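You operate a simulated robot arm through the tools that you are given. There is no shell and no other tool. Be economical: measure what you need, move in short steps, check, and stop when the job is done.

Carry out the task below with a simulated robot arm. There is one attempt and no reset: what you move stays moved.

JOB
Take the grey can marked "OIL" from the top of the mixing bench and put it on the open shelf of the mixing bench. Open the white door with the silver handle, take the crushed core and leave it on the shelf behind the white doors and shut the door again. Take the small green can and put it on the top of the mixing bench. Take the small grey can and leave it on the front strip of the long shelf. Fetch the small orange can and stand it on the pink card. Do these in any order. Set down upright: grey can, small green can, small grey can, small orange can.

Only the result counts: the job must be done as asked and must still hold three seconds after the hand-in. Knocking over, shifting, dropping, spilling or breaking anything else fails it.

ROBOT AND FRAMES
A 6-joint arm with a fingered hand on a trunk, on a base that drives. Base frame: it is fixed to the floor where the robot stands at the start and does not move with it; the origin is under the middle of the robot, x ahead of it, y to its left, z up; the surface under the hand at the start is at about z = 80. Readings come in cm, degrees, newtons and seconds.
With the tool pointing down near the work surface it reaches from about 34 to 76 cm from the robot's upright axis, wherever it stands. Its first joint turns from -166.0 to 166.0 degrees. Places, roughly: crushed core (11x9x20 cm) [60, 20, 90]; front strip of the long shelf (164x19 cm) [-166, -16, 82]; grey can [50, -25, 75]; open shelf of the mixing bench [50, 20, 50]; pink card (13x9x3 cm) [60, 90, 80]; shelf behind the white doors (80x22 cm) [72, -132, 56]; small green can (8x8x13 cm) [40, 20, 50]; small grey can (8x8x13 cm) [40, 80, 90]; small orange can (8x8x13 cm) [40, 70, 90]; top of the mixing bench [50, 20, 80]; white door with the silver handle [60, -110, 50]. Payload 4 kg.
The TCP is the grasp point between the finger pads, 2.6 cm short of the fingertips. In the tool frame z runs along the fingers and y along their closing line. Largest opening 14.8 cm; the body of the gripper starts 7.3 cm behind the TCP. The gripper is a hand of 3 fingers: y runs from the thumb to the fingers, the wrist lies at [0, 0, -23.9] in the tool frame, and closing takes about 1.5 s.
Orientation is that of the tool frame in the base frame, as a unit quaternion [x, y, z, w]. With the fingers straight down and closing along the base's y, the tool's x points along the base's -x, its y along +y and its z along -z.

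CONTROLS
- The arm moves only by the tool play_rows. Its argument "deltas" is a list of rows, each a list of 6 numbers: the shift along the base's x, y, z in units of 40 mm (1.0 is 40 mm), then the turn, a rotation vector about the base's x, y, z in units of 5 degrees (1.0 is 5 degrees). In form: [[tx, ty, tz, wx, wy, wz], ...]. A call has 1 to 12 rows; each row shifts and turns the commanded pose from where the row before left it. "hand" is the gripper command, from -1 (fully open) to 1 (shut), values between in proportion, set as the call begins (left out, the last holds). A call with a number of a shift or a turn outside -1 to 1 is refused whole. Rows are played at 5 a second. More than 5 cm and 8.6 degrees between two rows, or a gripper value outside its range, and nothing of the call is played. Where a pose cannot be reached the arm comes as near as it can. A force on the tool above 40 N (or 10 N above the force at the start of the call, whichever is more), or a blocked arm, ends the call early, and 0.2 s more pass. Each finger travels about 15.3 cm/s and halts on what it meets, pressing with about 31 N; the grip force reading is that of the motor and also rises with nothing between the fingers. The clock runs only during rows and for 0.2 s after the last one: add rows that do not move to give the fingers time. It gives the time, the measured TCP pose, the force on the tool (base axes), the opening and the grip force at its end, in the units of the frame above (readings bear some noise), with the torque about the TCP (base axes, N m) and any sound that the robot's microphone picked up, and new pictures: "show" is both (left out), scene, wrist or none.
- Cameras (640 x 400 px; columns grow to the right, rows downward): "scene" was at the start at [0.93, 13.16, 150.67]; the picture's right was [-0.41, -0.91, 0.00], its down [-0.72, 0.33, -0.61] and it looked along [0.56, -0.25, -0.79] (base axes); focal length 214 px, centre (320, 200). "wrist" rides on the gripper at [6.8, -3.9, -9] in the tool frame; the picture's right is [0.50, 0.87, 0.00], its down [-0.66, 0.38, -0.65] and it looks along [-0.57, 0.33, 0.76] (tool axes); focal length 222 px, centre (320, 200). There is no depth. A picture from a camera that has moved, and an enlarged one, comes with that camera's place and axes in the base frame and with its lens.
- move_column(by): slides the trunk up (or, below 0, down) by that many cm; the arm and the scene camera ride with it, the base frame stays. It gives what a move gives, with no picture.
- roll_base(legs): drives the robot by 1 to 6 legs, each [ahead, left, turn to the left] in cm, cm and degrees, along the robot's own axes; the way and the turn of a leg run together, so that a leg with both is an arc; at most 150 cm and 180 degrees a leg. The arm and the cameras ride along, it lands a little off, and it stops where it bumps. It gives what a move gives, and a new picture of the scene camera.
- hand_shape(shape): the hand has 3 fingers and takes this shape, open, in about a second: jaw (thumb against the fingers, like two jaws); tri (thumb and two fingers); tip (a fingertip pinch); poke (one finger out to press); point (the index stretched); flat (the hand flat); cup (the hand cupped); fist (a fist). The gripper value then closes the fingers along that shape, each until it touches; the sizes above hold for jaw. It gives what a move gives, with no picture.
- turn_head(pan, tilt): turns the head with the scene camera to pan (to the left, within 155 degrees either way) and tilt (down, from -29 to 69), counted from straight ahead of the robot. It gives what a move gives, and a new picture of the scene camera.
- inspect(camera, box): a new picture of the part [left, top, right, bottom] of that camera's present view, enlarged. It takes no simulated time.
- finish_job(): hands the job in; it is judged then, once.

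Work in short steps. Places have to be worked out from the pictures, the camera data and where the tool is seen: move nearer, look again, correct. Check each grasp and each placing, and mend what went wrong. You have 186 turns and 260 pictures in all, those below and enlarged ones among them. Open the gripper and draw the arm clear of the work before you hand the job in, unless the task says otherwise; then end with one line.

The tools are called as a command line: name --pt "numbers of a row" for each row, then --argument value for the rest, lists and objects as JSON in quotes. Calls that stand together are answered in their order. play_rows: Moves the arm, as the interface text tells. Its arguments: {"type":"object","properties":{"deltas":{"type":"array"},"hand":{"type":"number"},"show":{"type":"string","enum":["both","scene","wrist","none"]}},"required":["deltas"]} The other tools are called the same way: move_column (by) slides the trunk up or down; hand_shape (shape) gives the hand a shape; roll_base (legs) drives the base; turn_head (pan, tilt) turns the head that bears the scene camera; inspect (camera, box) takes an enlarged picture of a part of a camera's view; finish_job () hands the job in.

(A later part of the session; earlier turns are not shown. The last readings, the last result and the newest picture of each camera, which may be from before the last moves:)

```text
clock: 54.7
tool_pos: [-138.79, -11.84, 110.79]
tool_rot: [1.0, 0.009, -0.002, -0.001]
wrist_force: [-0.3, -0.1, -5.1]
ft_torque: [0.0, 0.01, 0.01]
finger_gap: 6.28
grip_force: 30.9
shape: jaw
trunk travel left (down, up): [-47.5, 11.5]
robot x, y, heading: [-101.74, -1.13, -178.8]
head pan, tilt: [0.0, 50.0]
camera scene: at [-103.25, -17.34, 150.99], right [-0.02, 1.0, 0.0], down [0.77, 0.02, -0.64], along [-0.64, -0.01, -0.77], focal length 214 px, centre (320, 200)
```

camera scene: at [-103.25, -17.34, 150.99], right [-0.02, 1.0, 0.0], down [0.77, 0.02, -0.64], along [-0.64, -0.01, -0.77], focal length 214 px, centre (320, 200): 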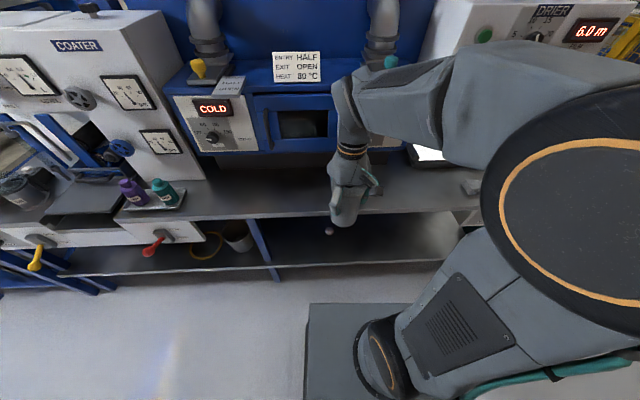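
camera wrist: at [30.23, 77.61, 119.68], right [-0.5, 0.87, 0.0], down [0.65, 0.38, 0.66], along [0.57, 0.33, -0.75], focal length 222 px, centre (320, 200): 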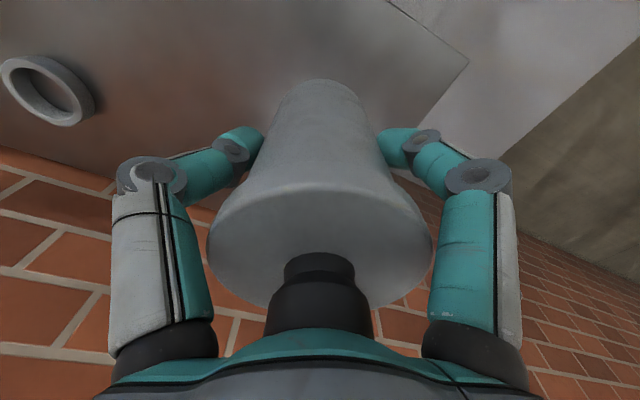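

The spot (-163.5, -12) on the front strip is clear. Extend the arm over it.

play_rows --pt "-0.88 0 0 0 0 0" --pt "-0.88 0 0 0 0 0" --pt "-0.88 0 0 0 0 0" --pt "-0.88 0 -0.5 0 0 0" --pt "-0.88 0 -0.5 0 0 0" --pt "-0.88 0 -0.5 0 0 0" --pt "-0.88 0 -0.5 0 0 0" --pt "0 0 0 0 0 0"

```text
clock: 56.5
tool_pos: [-163.63, -11.99, 102.62]
tool_rot: [1.0, 0.009, -0.003, -0.002]
wrist_force: [0.0, -0.1, -5.8]
ft_torque: [0.01, -0.05, 0.01]
finger_gap: 6.29
grip_force: 31.1
shape: jaw
trunk travel left (down, up): [-47.5, 11.5]
robot x, y, heading: [-101.81, -1.31, -178.8]
head pan, tilt: [0.0, 50.0]
camera scene: at [-103.31, -17.33, 150.99], right [-0.02, 1.0, 0.0], down [0.77, 0.02, -0.64], along [-0.64, -0.01, -0.77], focal length 214 px, centre (320, 200)
camera wrist: at [-156.88, -7.96, 111.47], right [0.52, -0.86, 0.0], down [-0.64, -0.39, 0.66], along [-0.56, -0.34, -0.75], focal length 222 px, centre (320, 200)
```

scene: 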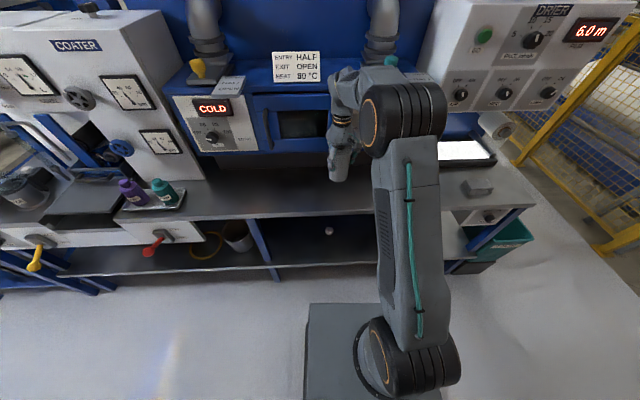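
wrist: 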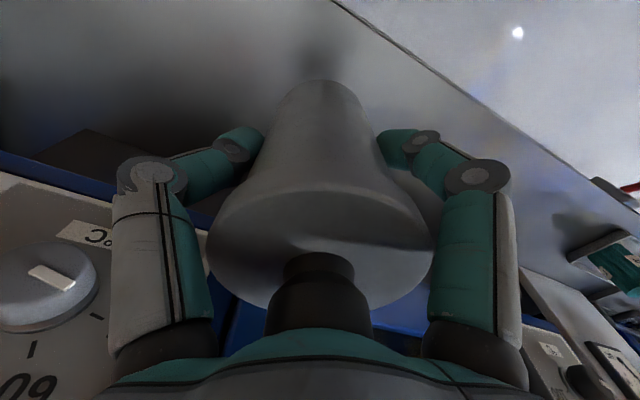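

Clear. Lower to just above the surface.

play_rows --pt "0 0 -0.8 0 0 0" --pt "0 0 -0.8 0 0 0" --pt "0 0 -0.8 0 0 0" --pt "0 0 0 0 0 0" --show "none"

inspect --camera "scene" --box '[270, 110, 400, 230]'

```text
clock: 57.5
tool_pos: [-163.23, -11.93, 93.22]
tool_rot: [1.0, 0.01, -0.002, 0.0]
wrist_force: [-0.5, -0.1, -3.7]
ft_torque: [0.01, 0.02, -0.01]
finger_gap: 6.27
grip_force: 31.0
shape: jaw
trunk travel left (down, up): [-47.5, 11.5]
robot x, y, heading: [-101.56, -1.47, -178.9]
head pan, tilt: [0.0, 50.0]
```

```text
3.33 times, centred on (335, 170) of scene
camera zoom: at [-103.3, -17.34, 150.99], right [-0.02, 1.0, 0.0], down [0.77, 0.02, -0.64], along [-0.64, -0.01, -0.77], focal length 715 px, centre (270, 300)
```

zoom: 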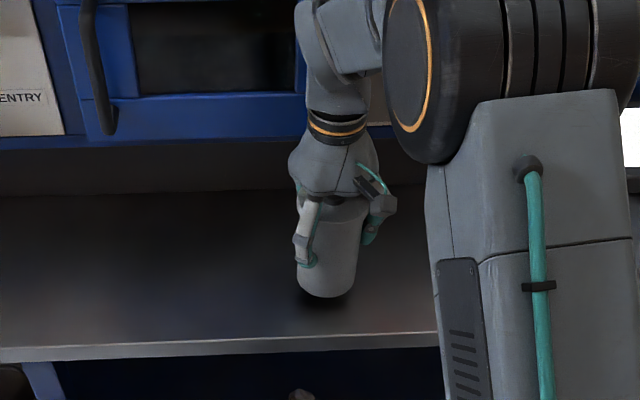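

Near the surface. Lower in small steps to contact.

play_rows --pt "0 0 -0.25 0 0 0" --pt "0 0 -0.15 0 0 0" --pt "0 0 0 0 0 0" --show "none"

play_rows --pt "0 0 -0.12 0 0 0" --pt "0 0 0 0 0 0" --show "none"

play_rows --pt "0 0 -0.08 0 0 0" --pt "0 0 0 0 0 0" --show "none"

```text
clock: 58.3
tool_pos: [-163.41, -11.91, 91.65]
tool_rot: [1.0, 0.009, -0.002, 0.0]
wrist_force: [0.0, 0.5, -4.8]
ft_torque: [0.0, 0.03, 0.03]
finger_gap: 6.3
grip_force: 30.9
shape: jaw
trunk travel left (down, up): [-47.5, 11.5]
robot x, y, heading: [-102.02, -0.97, -178.7]
head pan, tilt: [0.0, 50.0]
```

```text
clock: 58.9
tool_pos: [-163.32, -11.93, 91.17]
tool_rot: [1.0, 0.01, -0.003, -0.002]
wrist_force: [0.6, -0.7, -4.7]
ft_torque: [-0.01, 0.02, -0.03]
finger_gap: 6.26
grip_force: 30.3
shape: jaw
trunk travel left (down, up): [-47.5, 11.5]
robot x, y, heading: [-102.21, -1.05, -179.1]
head pan, tilt: [0.0, 50.0]
```

```text
clock: 59.5
tool_pos: [-163.38, -11.87, 90.82]
tool_rot: [1.0, 0.01, -0.002, -0.001]
wrist_force: [-0.5, -0.7, -4.9]
ft_torque: [0.01, 0.02, 0.01]
finger_gap: 6.31
grip_force: 30.9
shape: jaw
trunk travel left (down, up): [-47.5, 11.5]
robot x, y, heading: [-101.89, -1.43, -178.7]
head pan, tilt: [0.0, 50.0]
```

Not yet in contact; continue.

play_rows --pt "0 0 -0.08 0 0 0" --pt "0 0 0 0 0 0" --show "none"

play_rows --pt "0 0 -0.08 0 0 0" --pt "0 0 0 0 0 0" --show "none"

```text
clock: 60.1
tool_pos: [-163.28, -11.85, 90.45]
tool_rot: [1.0, 0.01, -0.003, -0.001]
wrist_force: [-0.7, 0.7, -4.7]
ft_torque: [0.01, -0.01, 0.04]
finger_gap: 6.3
grip_force: 30.9
shape: jaw
trunk travel left (down, up): [-47.5, 11.5]
robot x, y, heading: [-102.2, -1.41, -178.7]
head pan, tilt: [0.0, 50.0]
```

```text
clock: 60.7
tool_pos: [-163.32, -11.89, 90.29]
tool_rot: [1.0, 0.01, -0.005, 0.0]
wrist_force: [0.4, -0.7, 9.9]
ft_torque: [0.06, -0.12, -0.03]
finger_gap: 6.3
grip_force: 31.2
shape: jaw
trunk travel left (down, up): [-47.5, 11.5]
robot x, y, heading: [-102.22, -1.18, -178.7]
head pan, tilt: [0.0, 50.0]
```

Contact. Release and lift.

play_rows --pt "0 0 0 0 0 0" --pt "0 0 0 0 0 0" --pt "0 0 0 0 0 0" --pt "0 0 0 0 0 0" --pt "0 0 0 0 0 0" --hand -0.7 --show "none"

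play_rows --pt "0 0 0.5 0 0 0" --pt "0 0 0.9 0 0 0" --pt "0 0 0.9 0 0 0" --pt "0 0 0.9 0 0 0" --pt "0 0 0.9 0 0 0" --pt "0.5 0 0.5 0 0 0" --pt "0.9 0 0 0 0 0" --pt "0.9 0 0 0 0 0" --pt "0.9 0 0 0 0 0" --pt "0.9 0 0 0 0 0" --pt "0.9 0 0 0 0 0" --pt "0 0 0 0 0 0" --show "scene"

```text
clock: 61.9
tool_pos: [-163.38, -11.93, 90.08]
tool_rot: [1.0, 0.009, -0.003, -0.001]
wrist_force: [-0.1, -0.1, -0.6]
ft_torque: [0.0, 0.02, 0.0]
finger_gap: 12.57
grip_force: 0.1
shape: jaw
trunk travel left (down, up): [-47.5, 11.5]
robot x, y, heading: [-102.22, -1.06, -178.7]
head pan, tilt: [0.0, 50.0]
```

```text
clock: 64.5
tool_pos: [-143.36, -11.83, 108.71]
tool_rot: [1.0, 0.01, -0.003, 0.0]
wrist_force: [0.1, -0.4, 0.3]
ft_torque: [0.01, 0.03, 0.03]
finger_gap: 12.57
grip_force: 0.0
shape: jaw
trunk travel left (down, up): [-47.5, 11.5]
robot x, y, heading: [-101.72, -1.27, -179.1]
head pan, tilt: [0.0, 50.0]
camera scene: at [-103.19, -17.32, 150.99], right [-0.02, 1.0, 0.0], down [0.77, 0.02, -0.64], along [-0.64, -0.01, -0.77], focal length 214 px, centre (320, 200)
```

scene: 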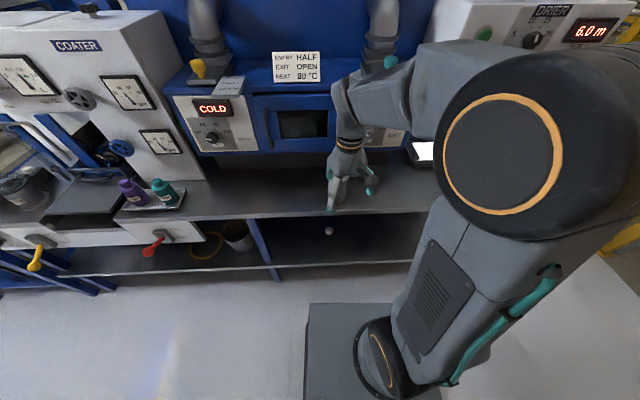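

I back away, checking the can, then turn back to face the mixing bench.

roll_base --legs '[[-45, 0, 0]]'

inspect --camera "scene" --box '[240, 60, 400, 180]'

roll_base --legs '[[0, 0, 90], [0, 0, 89]]'

```text
clock: 67.2
tool_pos: [-97.85, -10.68, 108.78]
tool_rot: [1.0, 0.007, -0.002, -0.001]
wrist_force: [-0.6, -0.2, 0.3]
ft_torque: [0.0, 0.0, 0.01]
finger_gap: 12.55
grip_force: 0.0
shape: jaw
trunk travel left (down, up): [-47.5, 11.5]
robot x, y, heading: [-56.13, -0.8, -179.2]
head pan, tilt: [0.0, 50.0]
camera scene: at [-57.76, -16.49, 150.99], right [-0.02, 1.0, 0.0], down [0.77, 0.01, -0.64], along [-0.64, -0.01, -0.77], focal length 214 px, centre (320, 200)
```

scene: 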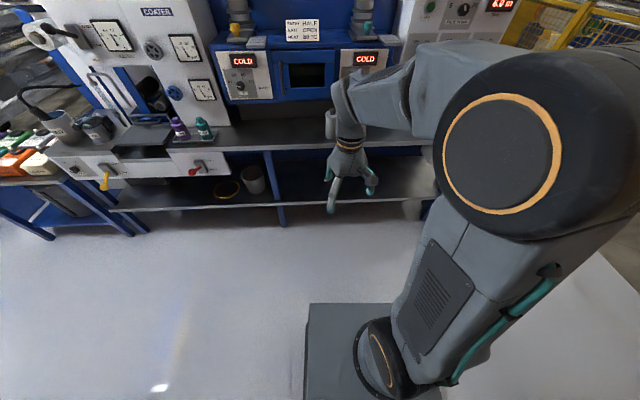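

```text
3.33 times, centred on (320, 120) of scene
camera zoom: at [-57.76, -16.49, 150.99], right [-0.02, 1.0, 0.0], down [0.77, 0.01, -0.64], along [-0.64, -0.01, -0.77], focal length 715 px, centre (320, 467)
```

zoom: 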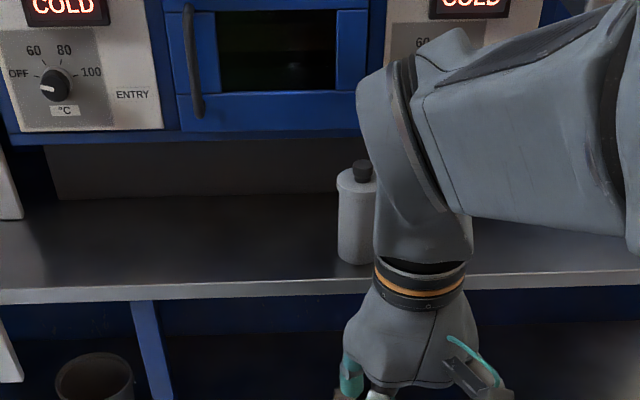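

```text
clock: 75.1
tool_pos: [-14.49, 6.87, 108.82]
tool_rot: [0.028, 1.0, 0.001, 0.002]
wrist_force: [0.3, -0.1, -0.4]
ft_torque: [-0.01, 0.0, 0.02]
finger_gap: 12.57
grip_force: 0.0
shape: jaw
trunk travel left (down, up): [-47.5, 11.5]
robot x, y, heading: [-56.53, -0.35, -2.9]
head pan, tilt: [0.0, 50.0]
camera scene: at [-53.74, 15.68, 150.99], right [-0.06, -1.0, 0.0], down [-0.76, 0.04, -0.64], along [0.64, -0.04, -0.77], focal length 214 px, centre (320, 200)
```

scene: 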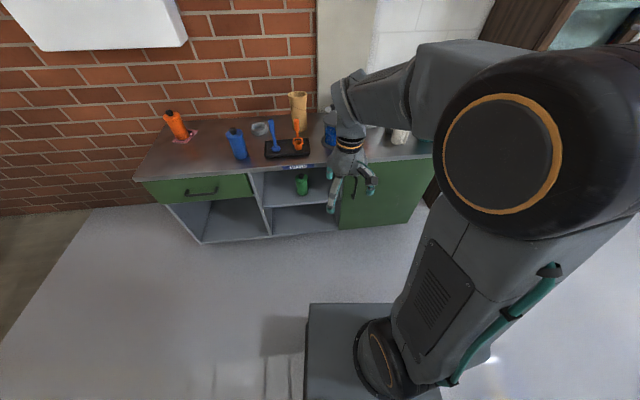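

The small grey can stands well. Now the green can: I straighten, lower the trunk to look into the open shelf.

move_column --by -35

roll_base --legs '[[0, 20, 2.9]]'

turn_head --pan -10 --tilt 30

```text
clock: 78.5
tool_pos: [-14.4, 6.85, 73.78]
tool_rot: [0.028, 1.0, 0.0, 0.002]
wrist_force: [0.3, 0.4, -0.5]
ft_torque: [-0.02, -0.03, 0.01]
finger_gap: 12.55
grip_force: 0.2
shape: jaw
trunk travel left (down, up): [-12.5, 46.5]
robot x, y, heading: [-56.62, -0.5, -3.1]
head pan, tilt: [0.0, 50.0]
```

```text
clock: 80.1
tool_pos: [-14.17, 29.08, 73.87]
tool_rot: [0.005, 1.0, -0.001, 0.003]
wrist_force: [0.4, -0.3, 0.6]
ft_torque: [0.02, -0.04, 0.0]
finger_gap: 12.58
grip_force: 0.1
shape: jaw
trunk travel left (down, up): [-12.5, 46.5]
robot x, y, heading: [-55.56, 19.86, -0.2]
head pan, tilt: [0.0, 50.0]
camera scene: at [-53.89, 35.86, 115.99], right [-0.01, -1.0, 0.0], down [-0.77, 0.01, -0.64], along [0.64, 0.0, -0.77], focal length 214 px, centre (320, 200)
```

scene: 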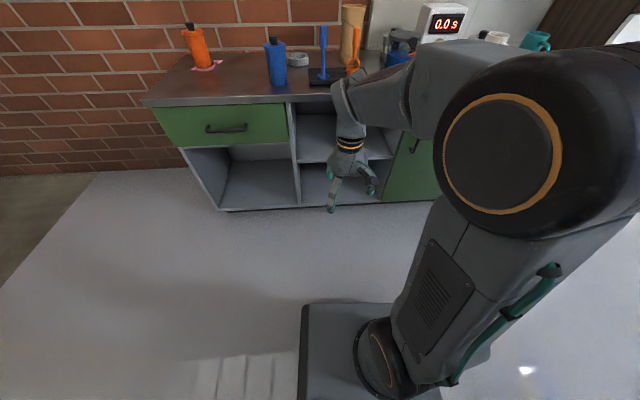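

```text
clock: 81.0
tool_pos: [-14.12, 29.06, 73.78]
tool_rot: [0.004, 1.0, 0.0, 0.002]
wrist_force: [0.1, 0.0, -0.3]
ft_torque: [0.0, 0.01, -0.04]
finger_gap: 12.54
grip_force: 0.0
shape: jaw
trunk travel left (down, up): [-12.5, 46.5]
robot x, y, heading: [-55.88, 19.38, -0.4]
head pan, tilt: [-10.0, 30.0]
camera scene: at [-52.69, 34.29, 118.94], right [-0.18, -0.98, 0.0], down [-0.49, 0.09, -0.87], along [0.85, -0.16, -0.5], focal length 214 px, centre (320, 200)
```

scene: 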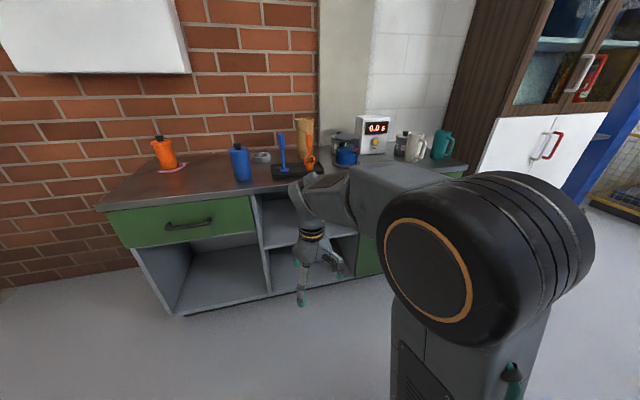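

The arm hides the green can. I first turn the hand for a horizontal reach: roll about the vertical so that the wrist camera will end up above the hand, then pitch it forward.

play_rows --pt "0 0 0 0 0 1" --pt "0 0 0 0 0 1" --pt "0 0 0 0 0 1" --pt "0 0 0 0 0 1" --pt "0 0 0 0 0 1" --pt "0 0 0 0 0 1" --pt "0 0 0 0 0 1" --pt "0 0 0 0 0 1" --pt "0 0 0 0 0 1" --pt "0 0 0 0 0 1" --pt "0 0 0 0 0 1" --pt "0 0 0 0 0 1" --show "none"

play_rows --pt "0 0 0 0 0 1" --pt "0 0 0 0 0 1" --pt "0 0 0 0 0 1" --pt "0 0 0 0 0 1" --pt "0 0 0 0 0 1" --pt "0 0 0 0 0 1" --pt "0 0 0 0 0 1" --pt "0 0 0 0 0 1" --pt "0 0 0 0 0 1" --pt "0 0 0 0 0 1" --pt "0 0 0 0 0 1" --pt "0 0 0 0 0 1" --show "scene"

```text
clock: 83.5
tool_pos: [-14.24, 29.05, 73.77]
tool_rot: [-0.497, 0.868, 0.001, 0.002]
wrist_force: [0.5, -0.6, -0.3]
ft_torque: [-0.03, 0.0, 0.02]
finger_gap: 12.55
grip_force: 0.0
shape: jaw
trunk travel left (down, up): [-12.5, 46.5]
robot x, y, heading: [-56.05, 19.71, -0.3]
head pan, tilt: [-10.0, 30.0]
```

```text
clock: 86.2
tool_pos: [-26.95, 45.25, 63.55]
tool_rot: [0.861, -0.508, 0.008, -0.002]
wrist_force: [-0.1, -0.2, -1.4]
ft_torque: [0.02, 0.03, 0.0]
finger_gap: 12.55
grip_force: 0.1
shape: jaw
out of reach, approached as far as the arm can: row 4, 5, 6, 7, 8, 9, 10, 11, 12
trunk travel left (down, up): [-12.5, 46.5]
robot x, y, heading: [-55.56, 19.5, -0.4]
head pan, tilt: [-10.0, 30.0]
camera scene: at [-52.69, 34.28, 118.95], right [-0.18, -0.98, 0.0], down [-0.49, 0.09, -0.87], along [0.85, -0.16, -0.5], focal length 214 px, centre (320, 200)
```

scene: 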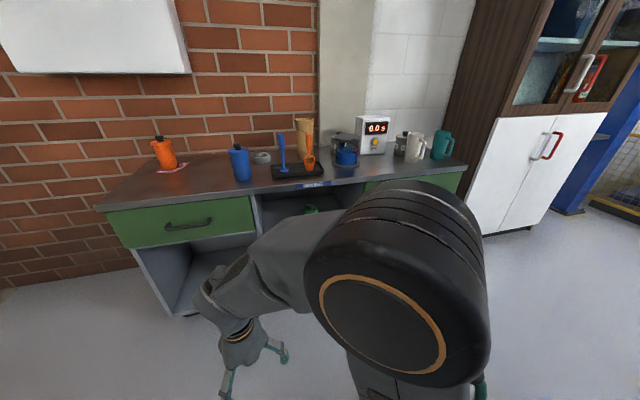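

That direction hits a joint limit; I go back and roll the other way.

play_rows --pt "0.264 -0.338 0.214 0 0 -1" --pt "0.264 -0.338 0.214 0 0 -1" --pt "0.264 -0.338 0.214 0 0 -1" --pt "0.264 -0.338 0.214 0 0 -1" --pt "0.264 -0.338 0.214 0 0 -1" --pt "0.264 -0.338 0.214 0 0 -1" --pt "0.264 -0.338 0.214 0 0 -1" --pt "0.264 -0.338 0.214 0 0 -1" --pt "0.264 -0.338 0.214 0 0 -1" --pt "0.264 -0.338 0.214 0 0 -1" --pt "0.264 -0.338 0.214 0 0 -1" --pt "0.264 -0.338 0.214 0 0 -1" --show "none"

play_rows --pt "0 0 0 0 0 -1" --pt "0 0 0 0 0 -1" --pt "0 0 0 0 0 -1" --pt "0 0 0 0 0 -1" --pt "0 0 0 0 0 -1" --pt "0 0 0 0 0 -1" --pt "0 0 0 0 0 -1" --pt "0 0 0 0 0 -1" --pt "0 0 0 0 0 -1" --pt "0 0 0 0 0 -1" --pt "0 0 0 0 0 -1" --pt "0 0 0 0 0 -1" --show "scene"

```text
clock: 88.8
tool_pos: [-14.04, 28.74, 74.05]
tool_rot: [-0.495, 0.869, 0.002, 0.004]
wrist_force: [-0.2, 0.6, 0.4]
ft_torque: [0.06, -0.02, 0.01]
finger_gap: 12.58
grip_force: 0.1
shape: jaw
trunk travel left (down, up): [-12.5, 46.5]
robot x, y, heading: [-55.79, 19.9, -0.4]
head pan, tilt: [-10.0, 30.0]
```

```text
clock: 91.3
tool_pos: [-14.15, 28.88, 74.14]
tool_rot: [0.005, 1.0, -0.001, 0.003]
wrist_force: [-0.8, -0.8, -0.2]
ft_torque: [0.0, 0.0, 0.03]
finger_gap: 12.59
grip_force: 0.1
shape: jaw
trunk travel left (down, up): [-12.5, 46.5]
robot x, y, heading: [-55.72, 19.7, -0.4]
head pan, tilt: [-10.0, 30.0]
camera scene: at [-52.69, 34.28, 118.95], right [-0.18, -0.98, 0.0], down [-0.49, 0.09, -0.87], along [0.85, -0.16, -0.5], focal length 214 px, centre (320, 200)
```

scene: 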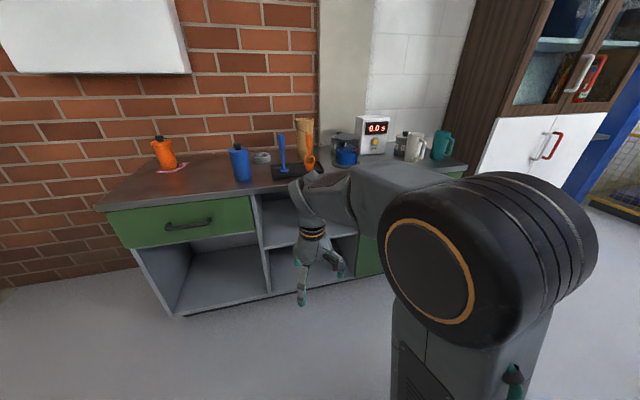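

Continue rolling the other way.

play_rows --pt "0 0 0 0 0 -1" --pt "0 0 0 0 0 -1" --pt "0 0 0 0 0 -1" --pt "0 0 0 0 0 -1" --pt "0 0 0 0 0 -1" --pt "0 0 0 0 0 -1" --pt "0 0 0 0 0 -1" --pt "0 0 0 0 0 -1" --pt "0 0 0 0 0 -1" --pt "0 0 0 0 0 -1" --pt "0 0 0 0 0 -1" --pt "0 0 0 0 0 -1" --show "none"

play_rows --pt "0 0 0 0 0 -1" --pt "0 0 0 0 0 -1" --pt "0 0 0 0 0 -1" --pt "0 0 0 0 0 -1" --pt "0 0 0 0 0 -1" --pt "0 0 0 0 0 -1" --pt "0 0 0 0 0 -1" --pt "0 0 0 0 0 -1" --pt "0 0 0 0 0 -1" --pt "0 0 0 0 0 -1" --pt "0 0 0 0 0 -1" --pt "0 0 0 0 0 -1" --show "none"

```text
clock: 94.0
tool_pos: [-14.13, 28.77, 73.98]
tool_rot: [0.504, 0.863, -0.001, 0.003]
wrist_force: [-0.6, -0.5, 0.9]
ft_torque: [-0.01, 0.0, -0.01]
finger_gap: 12.57
grip_force: 0.1
shape: jaw
trunk travel left (down, up): [-12.5, 46.5]
robot x, y, heading: [-55.89, 19.43, -0.3]
head pan, tilt: [-10.0, 30.0]
```

```text
clock: 96.5
tool_pos: [-14.22, 28.87, 74.16]
tool_rot: [0.869, 0.495, -0.002, 0.001]
wrist_force: [0.1, 0.3, 0.0]
ft_torque: [-0.01, 0.03, 0.01]
finger_gap: 12.57
grip_force: 0.1
shape: jaw
trunk travel left (down, up): [-12.5, 46.5]
robot x, y, heading: [-55.32, 19.6, -0.3]
head pan, tilt: [-10.0, 30.0]
```

Good. Finish the roll and start pitching forward while extending.

play_rows --pt "0 0 0 0 0 -1" --pt "0 0 0 0 0 -1" --pt "0 0 0 0 0 -1" --pt "0 0 0 0 0 -1" --pt "0 0 0 0 0 -1" --pt "0 0 0 0 0 -1" --pt "0 0 0 0 0 -1" --pt "0 0 0 0 0 -1" --pt "0 0 0 0 0 -1" --pt "0 0 0 0 0 -1" --pt "0 0 0 0 0 -1" --pt "0 0 0 0 0 -1" --show "none"

play_rows --pt "0.4 0 0 0 -1 0" --pt "0.4 0 0 0 -1 0" --pt "0.4 0 0 0 -1 0" --pt "0.4 0 0 0 -1 0" --pt "0.4 0 0 0 -1 0" --pt "0.4 0 0 0 -1 0" --pt "0.4 0 0 0 -1 0" --pt "0.4 0 0 0 -1 0" --pt "0.4 0 0 0 -1 0" --show "scene"

```text
clock: 99.2
tool_pos: [-14.2, 28.86, 74.0]
tool_rot: [1.0, -0.005, -0.003, 0.0]
wrist_force: [-0.6, -1.2, 0.6]
ft_torque: [-0.03, -0.02, -0.01]
finger_gap: 12.57
grip_force: 0.1
shape: jaw
trunk travel left (down, up): [-12.5, 46.5]
robot x, y, heading: [-55.91, 19.72, -0.3]
head pan, tilt: [-10.0, 30.0]
```

```text
clock: 101.2
tool_pos: [0.01, 28.9, 74.08]
tool_rot: [0.925, -0.003, 0.38, -0.002]
wrist_force: [0.3, -0.1, -0.1]
ft_torque: [-0.01, -0.01, 0.01]
finger_gap: 12.56
grip_force: 0.1
shape: jaw
trunk travel left (down, up): [-12.5, 46.5]
robot x, y, heading: [-55.8, 19.49, -0.4]
head pan, tilt: [-10.0, 30.0]
camera scene: at [-52.7, 34.28, 118.95], right [-0.18, -0.98, 0.0], down [-0.49, 0.09, -0.87], along [0.85, -0.16, -0.5], focal length 214 px, centre (320, 200)
```

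scene: 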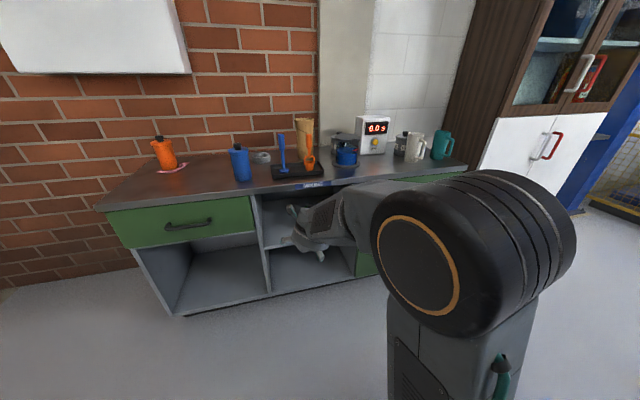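

Complete the pitch to horizontal, lowering towards shelf height.

play_rows --pt "0.2 0 -0.3 0 -1 0" --pt "0.2 0 -0.3 0 -1 0" --pt "0.2 0 -0.3 0 -1 0" --pt "0.2 0 -0.3 0 -1 0" --pt "0.2 0 -0.3 0 -1 0" --pt "0.2 0 -0.3 0 -1 0" --pt "0.2 0 -0.3 0 -1 0" --pt "0.2 0 -0.3 0 -1 0" --pt "0.2 0 -0.3 0 -1 0" --pt "0 0 0 0 0 0"

```text
clock: 103.3
tool_pos: [6.99, 34.29, 81.3]
tool_rot: [0.852, 0.07, 0.506, -0.113]
wrist_force: [-1.0, 0.3, -0.3]
ft_torque: [0.01, 0.02, 0.01]
finger_gap: 12.59
grip_force: 0.1
shape: jaw
out of reach, approached as far as the arm can: row 1, 2, 3, 4, 5, 6, 7, 8, 9
trunk travel left (down, up): [-12.5, 46.5]
robot x, y, heading: [-55.82, 19.43, -0.3]
head pan, tilt: [-10.0, 30.0]
camera scene: at [-52.69, 34.28, 118.95], right [-0.18, -0.98, 0.0], down [-0.49, 0.09, -0.87], along [0.85, -0.16, -0.5], focal length 214 px, centre (320, 200)
camera wrist: at [1.61, 35.72, 91.86], right [0.44, -0.83, 0.33], down [-0.78, -0.54, -0.32], along [0.45, -0.12, -0.89], focal length 222 px, centre (320, 200)
```

scene: 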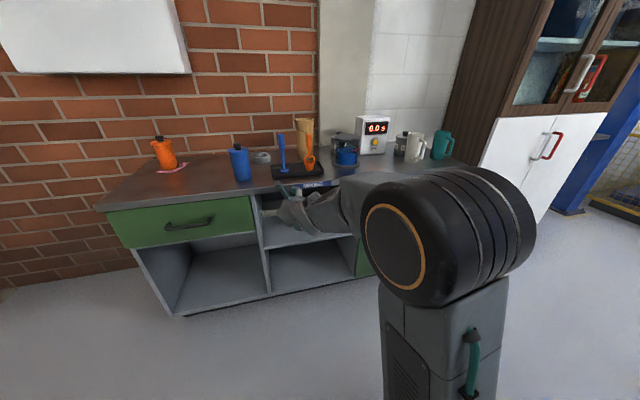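
wrist: 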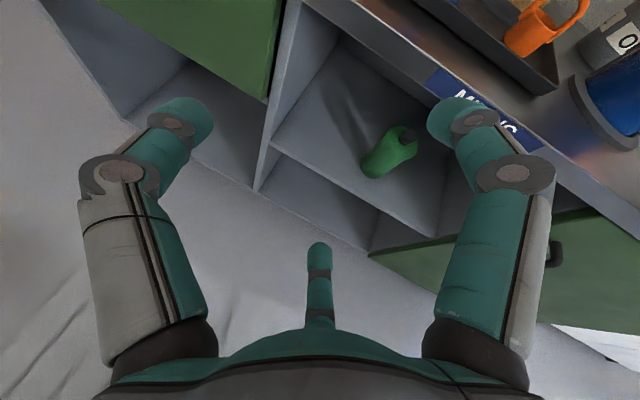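

The arm is too folded here; I back the base by 15 cm and extend while finishing the pitch.

roll_base --legs '[[-18, 0, 0]]'

play_rows --pt "0.6 -0.3 -0.4 0 0 0" --pt "0.6 -0.3 -0.4 0 0 0" --pt "0.6 -0.3 -0.4 -0.09 -0.71 -0.375" --pt "0.6 -0.3 -0.4 -0.09 -0.71 -0.375" --pt "0.6 -0.3 -0.5 -0.09 -0.71 -0.375" --pt "0.6 -0.3 -0.5 -0.09 -0.71 -0.375" --pt "0.6 -0.3 -0.5 -0.09 -0.71 -0.375" --pt "0.6 -0.3 -0.5 -0.09 -0.71 -0.375" --pt "0 0 0 -0.09 -0.71 -0.375" --pt "0 0 0 -0.09 -0.71 -0.375" --pt "0 0 0 0 0 0"

```text
clock: 104.9
tool_pos: [-11.55, 34.24, 81.4]
tool_rot: [0.852, 0.069, 0.507, -0.113]
wrist_force: [0.3, -0.3, 0.7]
ft_torque: [-0.03, 0.02, -0.01]
finger_gap: 12.57
grip_force: 0.0
shape: jaw
trunk travel left (down, up): [-12.5, 46.5]
robot x, y, heading: [-74.22, 19.59, -0.5]
head pan, tilt: [-10.0, 30.0]
camera scene: at [-71.02, 34.43, 118.95], right [-0.18, -0.98, 0.0], down [-0.49, 0.09, -0.87], along [0.85, -0.16, -0.5], focal length 214 px, centre (320, 200)
```

scene: 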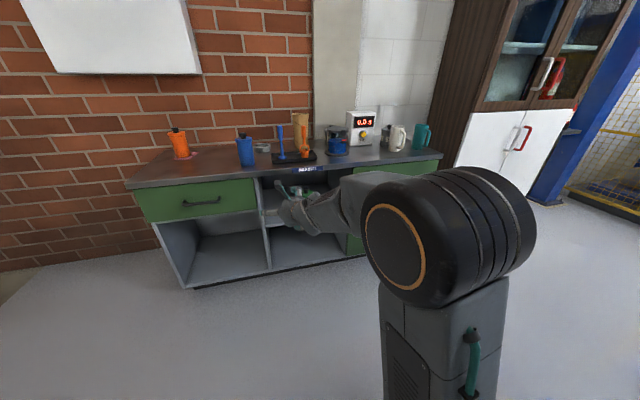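

```text
clock: 107.3
tool_pos: [7.65, 24.71, 67.14]
tool_rot: [0.707, -0.001, 0.707, 0.001]
wrist_force: [-0.2, 0.1, 0.5]
ft_torque: [-0.03, -0.05, 0.0]
finger_gap: 12.54
grip_force: 0.0
shape: jaw
trunk travel left (down, up): [-12.5, 46.5]
robot x, y, heading: [-74.46, 19.63, -0.5]
head pan, tilt: [-10.0, 30.0]
camera scene: at [-71.02, 34.43, 118.95], right [-0.18, -0.98, 0.0], down [-0.49, 0.09, -0.87], along [0.85, -0.16, -0.5], focal length 214 px, centre (320, 200)
camera wrist: at [-1.2, 28.69, 73.82], right [0.0, -0.87, 0.5], down [-0.65, -0.38, -0.66], along [0.76, -0.33, -0.57], focal length 222 px, centre (320, 200)
```

scene: 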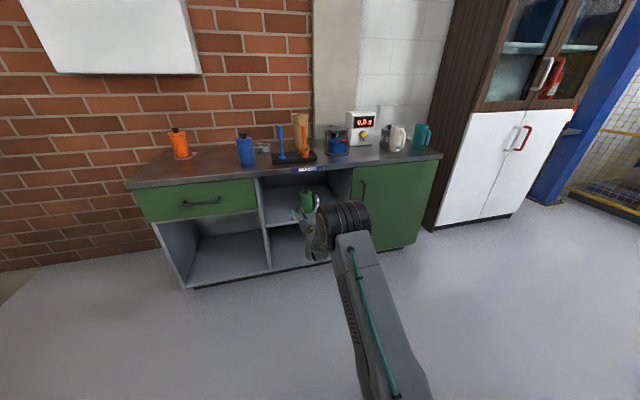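
wrist: 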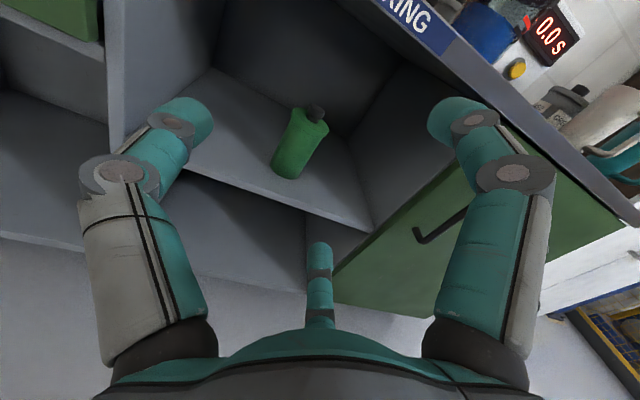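

The hand is horizontal now and sees the green can at about (37.4, 22.2), base z ≈ 50. I narrow the hand, align in y and z.

play_rows --pt "0 -0.34 -0.8 0 0 0" --pt "0 -0.34 -0.8 0 0 0" --pt "0 -0.34 -0.8 0 0 0" --pt "0 0 0 0 0 0" --hand -0.284 --show "none"

roll_base --legs '[[14, 0, 0.4]]'

inspect --camera "wrist" --box '[0, 0, 640, 400]'

```text
clock: 108.3
tool_pos: [7.83, 20.7, 57.52]
tool_rot: [0.706, -0.001, 0.708, 0.0]
wrist_force: [-0.3, -0.6, 1.1]
ft_torque: [0.01, 0.06, 0.05]
finger_gap: 9.55
grip_force: 0.0
shape: jaw
trunk travel left (down, up): [-12.5, 46.5]
robot x, y, heading: [-74.01, 20.03, -0.7]
head pan, tilt: [-10.0, 30.0]
```

```text
clock: 109.6
tool_pos: [21.65, 21.36, 57.4]
tool_rot: [0.707, 0.001, 0.708, -0.002]
wrist_force: [-0.6, -0.1, 0.1]
ft_torque: [0.02, -0.03, 0.0]
finger_gap: 9.53
grip_force: 0.0
shape: jaw
trunk travel left (down, up): [-12.5, 46.5]
robot x, y, heading: [-60.43, 19.53, -0.1]
head pan, tilt: [-10.0, 30.0]
camera scene: at [-57.34, 34.39, 118.95], right [-0.17, -0.98, 0.0], down [-0.49, 0.09, -0.87], along [0.85, -0.15, -0.5], focal length 214 px, centre (320, 200)
```

scene: 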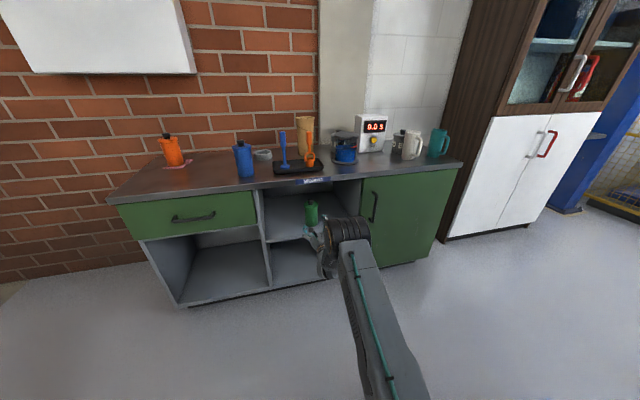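

```text
1.00 times, centred on (320, 200) of wrist (not enlarged: the box is as wide or as high as the picture)
camera zoom: at [12.62, 25.18, 64.12], right [0.01, -0.87, 0.5], down [-0.65, -0.38, -0.66], along [0.76, -0.32, -0.57], focal length 222 px, centre (320, 200)
```

zoom: 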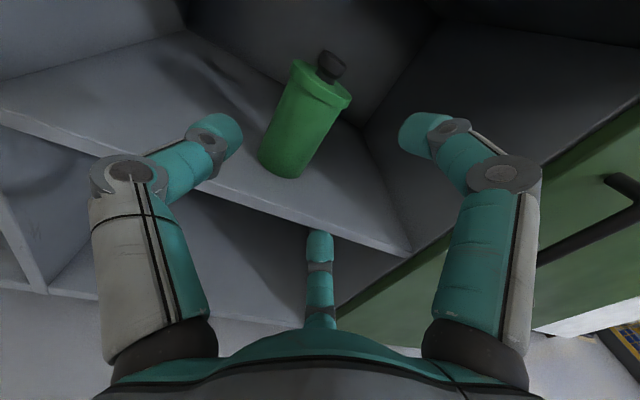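

Consistent: can at (36.8, 22.2), shelf z ≈ 50. Drive forward 8 cm, then trim y and check.

roll_base --legs '[[8, 0, 0]]'

play_rows --pt "0 -0.15 0.08 0 0 0" --pt "0 0 0 0 0 0" --show "wrist"

```text
clock: 110.7
tool_pos: [29.69, 21.33, 57.56]
tool_rot: [0.707, 0.003, 0.707, -0.004]
wrist_force: [0.4, 0.2, 0.0]
ft_torque: [0.02, -0.04, 0.0]
finger_gap: 9.55
grip_force: 0.1
shape: jaw
trunk travel left (down, up): [-12.5, 46.5]
robot x, y, heading: [-52.48, 20.03, -0.0]
head pan, tilt: [-10.0, 30.0]
camera scene: at [-49.35, 34.39, 118.95], right [-0.17, -0.98, 0.0], down [-0.49, 0.09, -0.87], along [0.85, -0.15, -0.5], focal length 214 px, centre (320, 200)
```

scene: 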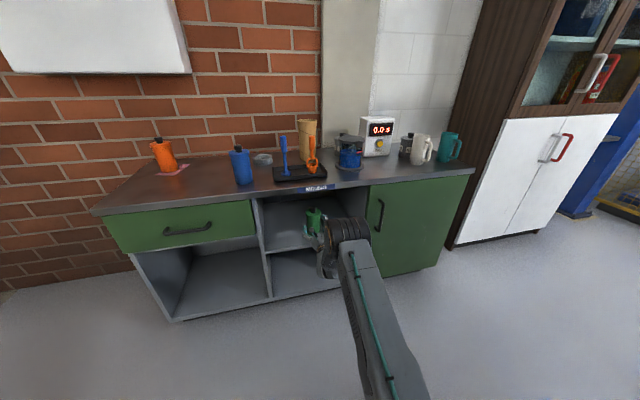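

```text
clock: 111.2
tool_pos: [29.64, 20.8, 57.83]
tool_rot: [0.707, 0.002, 0.707, -0.002]
wrist_force: [-0.4, 0.3, 0.2]
ft_torque: [-0.01, 0.02, -0.01]
finger_gap: 9.56
grip_force: 0.0
shape: jaw
trunk travel left (down, up): [-12.5, 46.5]
robot x, y, heading: [-52.35, 19.81, 0.2]
head pan, tilt: [-10.0, 30.0]
camera wrist: at [20.57, 24.63, 64.49], right [0.01, -0.87, 0.5], down [-0.65, -0.38, -0.66], along [0.76, -0.32, -0.57], focal length 222 px, centre (320, 200)
```

wrist: 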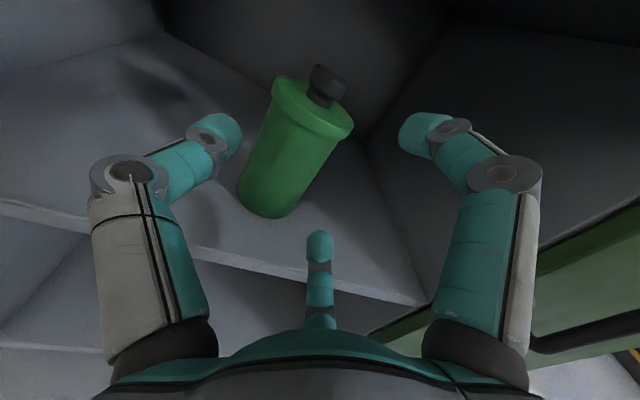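

Can at (37.1, 22.5); alignment good. Advance 7.2 cm so the fingers straddle it.

play_rows --pt "0.4 0.02 0 0 0 0" --pt "0.5 0 0 0 0 0" --pt "0.5 0 0 0 0 0" --pt "0.4 0 0 0 0 0" --pt "0 0 0 0 0 0" --show "wrist"

```text
clock: 112.5
tool_pos: [36.95, 20.72, 57.64]
tool_rot: [0.707, 0.003, 0.707, -0.005]
wrist_force: [-0.6, -0.1, 0.1]
ft_torque: [0.0, -0.01, 0.01]
finger_gap: 9.54
grip_force: 0.0
shape: jaw
trunk travel left (down, up): [-12.5, 46.5]
robot x, y, heading: [-52.68, 19.53, -0.0]
head pan, tilt: [-10.0, 30.0]
camera wrist: at [27.91, 24.52, 64.34], right [0.01, -0.87, 0.5], down [-0.65, -0.38, -0.66], along [0.76, -0.32, -0.57], focal length 222 px, centre (320, 200)
```

wrist: 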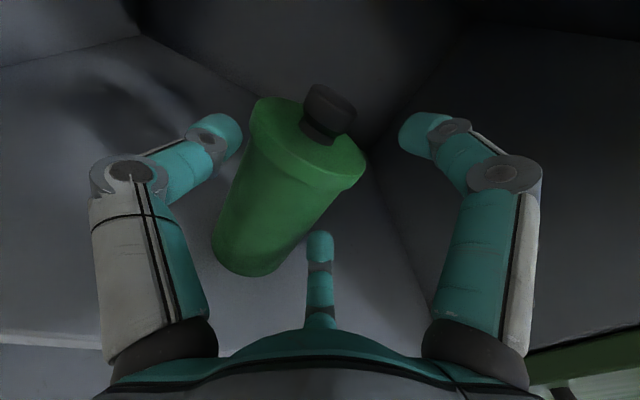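

One cm more, then close.

play_rows --pt "0.22 0.02 0 0 0 0" --pt "0 0 0 0 0 0" --show "none"

play_rows --pt "0 0 0 0 0 0" --pt "0 0 0 0 0 0" --pt "0 0 0 0 0 0" --pt "0 0 0 0 0 0" --pt "0 0 0 0 0 0" --pt "0 0 0 0 0 0" --pt "0 0 0 0 0 0" --hand 1 --show "wrist"

```text
clock: 113.0
tool_pos: [37.81, 20.86, 57.81]
tool_rot: [0.706, 0.002, 0.708, -0.002]
wrist_force: [-1.1, -0.9, -0.1]
ft_torque: [0.0, 0.07, -0.01]
finger_gap: 9.59
grip_force: 0.1
shape: jaw
trunk travel left (down, up): [-12.5, 46.5]
robot x, y, heading: [-52.44, 19.49, 0.1]
head pan, tilt: [-10.0, 30.0]
```

```text
clock: 114.7
tool_pos: [37.91, 20.84, 58.02]
tool_rot: [0.705, 0.003, 0.709, -0.004]
wrist_force: [-0.1, 0.0, 17.5]
ft_torque: [-0.44, -0.29, -0.02]
finger_gap: 5.37
grip_force: 31.0
shape: jaw
trunk travel left (down, up): [-12.5, 46.5]
robot x, y, heading: [-52.55, 19.85, 0.1]
head pan, tilt: [-10.0, 30.0]
camera wrist: at [28.74, 24.68, 64.63], right [0.0, -0.87, 0.5], down [-0.65, -0.38, -0.66], along [0.76, -0.32, -0.56], focal length 222 px, centre (320, 200)
```

wrist: 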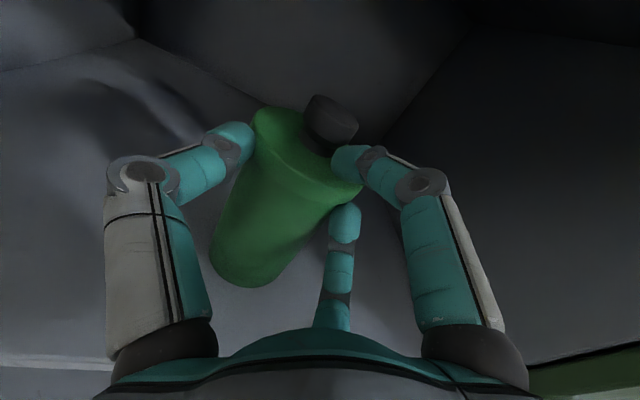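

The upper finger landed on the can's shoulder (upward force 17 N). I reopen, shift the hand 1 cm lower and to −y so the fingers close further together, and regrasp.

play_rows --pt "0 0 0 0 0 0" --pt "0 0 0 0 0 0" --pt "0 0 0 0 0 0" --pt "0 0 0 0 0 0" --hand -0.34 --show "wrist"

```text
clock: 115.7
tool_pos: [37.82, 20.83, 57.61]
tool_rot: [0.707, 0.003, 0.707, -0.005]
wrist_force: [0.0, 1.2, -0.6]
ft_torque: [0.01, -0.01, -0.02]
finger_gap: 9.87
grip_force: 0.1
shape: jaw
trunk travel left (down, up): [-12.5, 46.5]
robot x, y, heading: [-52.09, 20.25, -0.1]
head pan, tilt: [-10.0, 30.0]
camera wrist: at [28.81, 24.66, 64.36], right [0.01, -0.87, 0.5], down [-0.65, -0.38, -0.66], along [0.76, -0.32, -0.57], focal length 222 px, centre (320, 200)
```

wrist: 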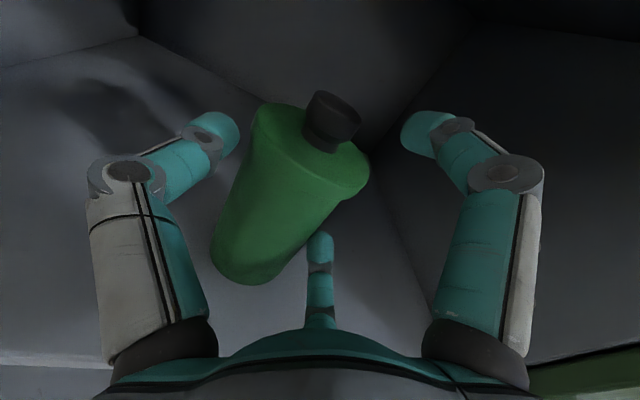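

play_rows --pt "0 -0.15 -0.2 0 0 0" --pt "0 0 0 0 0 0" --show "none"

play_rows --pt "0 0 0 0 0 0" --pt "0 0 0 0 0 0" --pt "0 0 0 0 0 0" --pt "0 0 0 0 0 0" --pt "0 0 0 0 0 0" --pt "0 0 0 0 0 0" --pt "0 0 0 0 0 0" --hand 1 --show "wrist"

```text
clock: 116.2
tool_pos: [37.8, 20.24, 56.88]
tool_rot: [0.707, 0.003, 0.708, -0.004]
wrist_force: [-0.6, 0.5, 0.1]
ft_torque: [-0.01, -0.02, -0.03]
finger_gap: 9.89
grip_force: 0.0
shape: jaw
trunk travel left (down, up): [-12.5, 46.5]
robot x, y, heading: [-52.32, 19.77, -0.0]
head pan, tilt: [-10.0, 30.0]
```

```text
clock: 117.8
tool_pos: [37.69, 20.26, 57.11]
tool_rot: [0.706, 0.003, 0.708, -0.003]
wrist_force: [0.9, -1.4, 14.7]
ft_torque: [-0.44, -0.29, 0.02]
finger_gap: 5.61
grip_force: 31.3
shape: jaw
trunk travel left (down, up): [-12.5, 46.5]
robot x, y, heading: [-52.55, 19.87, -0.0]
head pan, tilt: [-10.0, 30.0]
camera wrist: at [28.7, 24.14, 63.81], right [0.01, -0.87, 0.5], down [-0.65, -0.38, -0.66], along [0.76, -0.32, -0.56], focal length 222 px, centre (320, 200)
```

wrist: 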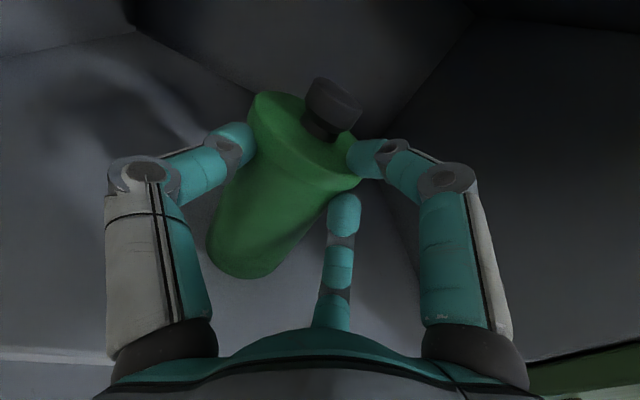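

The fingers close mostly vertically in this roll, so this grip is poor. I release, withdraw and look at other hand shapes.

play_rows --pt "0 0 0 0 0 0" --pt "0 0 0 0 0 0" --pt "0 0 0 0 0 0" --pt "0 0 0 0 0 0" --hand -0.34 --show "none"

play_rows --pt "0 0.1 0.15 0 0 0" --pt "-0.8 0 0 0 0 0" --pt "-0.8 0 0 0 0 0" --pt "-0.8 0 0 0 0 0" --pt "-0.8 0 0 0 0 0" --pt "-0.8 0 0.2 0 0 0" --pt "-0.8 0 0 0 0 0" --pt "0 0 0 0 0 0" --show "wrist"

hand_shape --shape "tip"

inspect --camera "wrist" --box '[0, 0, 640, 400]'

hand_shape --shape "tri"

inspect --camera "wrist" --box '[0, 0, 640, 400]'

```text
clock: 118.8
tool_pos: [37.75, 20.28, 56.84]
tool_rot: [0.707, 0.003, 0.707, -0.004]
wrist_force: [0.4, 0.4, -0.4]
ft_torque: [0.01, 0.02, 0.02]
finger_gap: 9.9
grip_force: 0.0
shape: jaw
trunk travel left (down, up): [-12.5, 46.5]
robot x, y, heading: [-52.18, 19.81, -0.1]
head pan, tilt: [-10.0, 30.0]
```

```text
clock: 120.7
tool_pos: [18.47, 20.79, 58.11]
tool_rot: [0.707, 0.003, 0.707, -0.003]
wrist_force: [-0.3, 0.2, -0.3]
ft_torque: [0.01, 0.0, 0.0]
finger_gap: 9.87
grip_force: 0.0
shape: jaw
trunk travel left (down, up): [-12.5, 46.5]
robot x, y, heading: [-52.45, 19.82, 0.0]
head pan, tilt: [-10.0, 30.0]
camera wrist: at [9.4, 24.65, 64.91], right [0.01, -0.87, 0.5], down [-0.65, -0.38, -0.66], along [0.76, -0.32, -0.57], focal length 222 px, centre (320, 200)
```

wrist: 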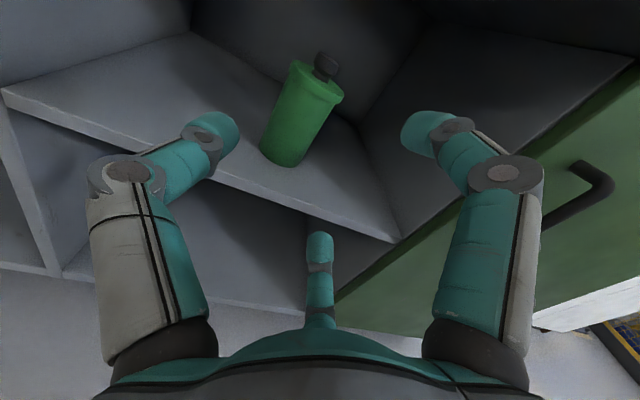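

```text
clock: 121.5
tool_pos: [18.43, 20.78, 58.13]
tool_rot: [0.707, 0.002, 0.708, -0.003]
wrist_force: [-0.2, -1.0, 0.5]
ft_torque: [0.01, 0.0, -0.01]
finger_gap: 14.8
grip_force: 0.0
shape: tip
trunk travel left (down, up): [-12.5, 46.5]
robot x, y, heading: [-52.59, 19.8, 0.1]
head pan, tilt: [-10.0, 30.0]
```

```text
1.00 times, centred on (320, 200) of wrist (not enlarged: the box is as wide or as high as the picture)
camera zoom: at [9.44, 24.65, 64.89], right [0.01, -0.87, 0.5], down [-0.65, -0.38, -0.66], along [0.76, -0.32, -0.57], focal length 222 px, centre (320, 200)
```

zoom: 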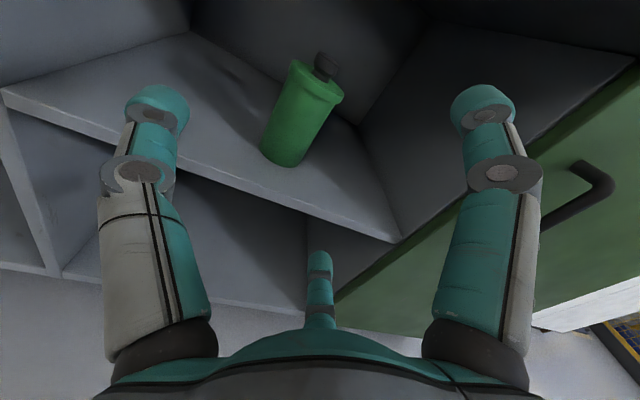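

```text
clock: 122.5
tool_pos: [18.48, 20.82, 58.29]
tool_rot: [0.706, 0.002, 0.708, -0.003]
wrist_force: [-0.7, -0.6, -0.7]
ft_torque: [-0.04, -0.02, 0.01]
finger_gap: 14.77
grip_force: 0.1
shape: tri
trunk travel left (down, up): [-12.5, 46.5]
robot x, y, heading: [-52.06, 19.46, 0.0]
head pan, tilt: [-10.0, 30.0]
```

```text
1.00 times, centred on (320, 200) of wrist (not enlarged: the box is as wide or as high as the picture)
camera zoom: at [9.44, 24.65, 64.89], right [0.01, -0.87, 0.5], down [-0.65, -0.38, -0.66], along [0.76, -0.32, -0.57], focal length 222 px, centre (320, 200)
```

zoom: 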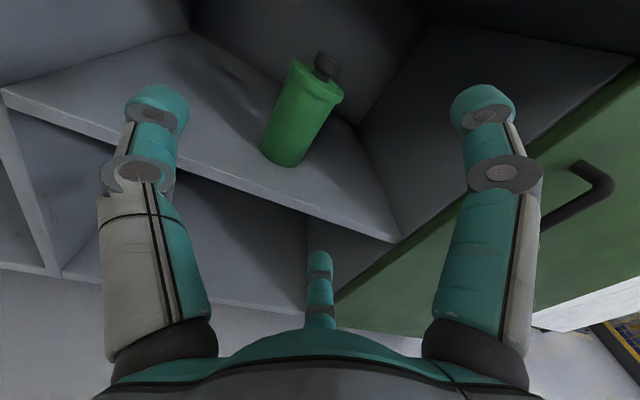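

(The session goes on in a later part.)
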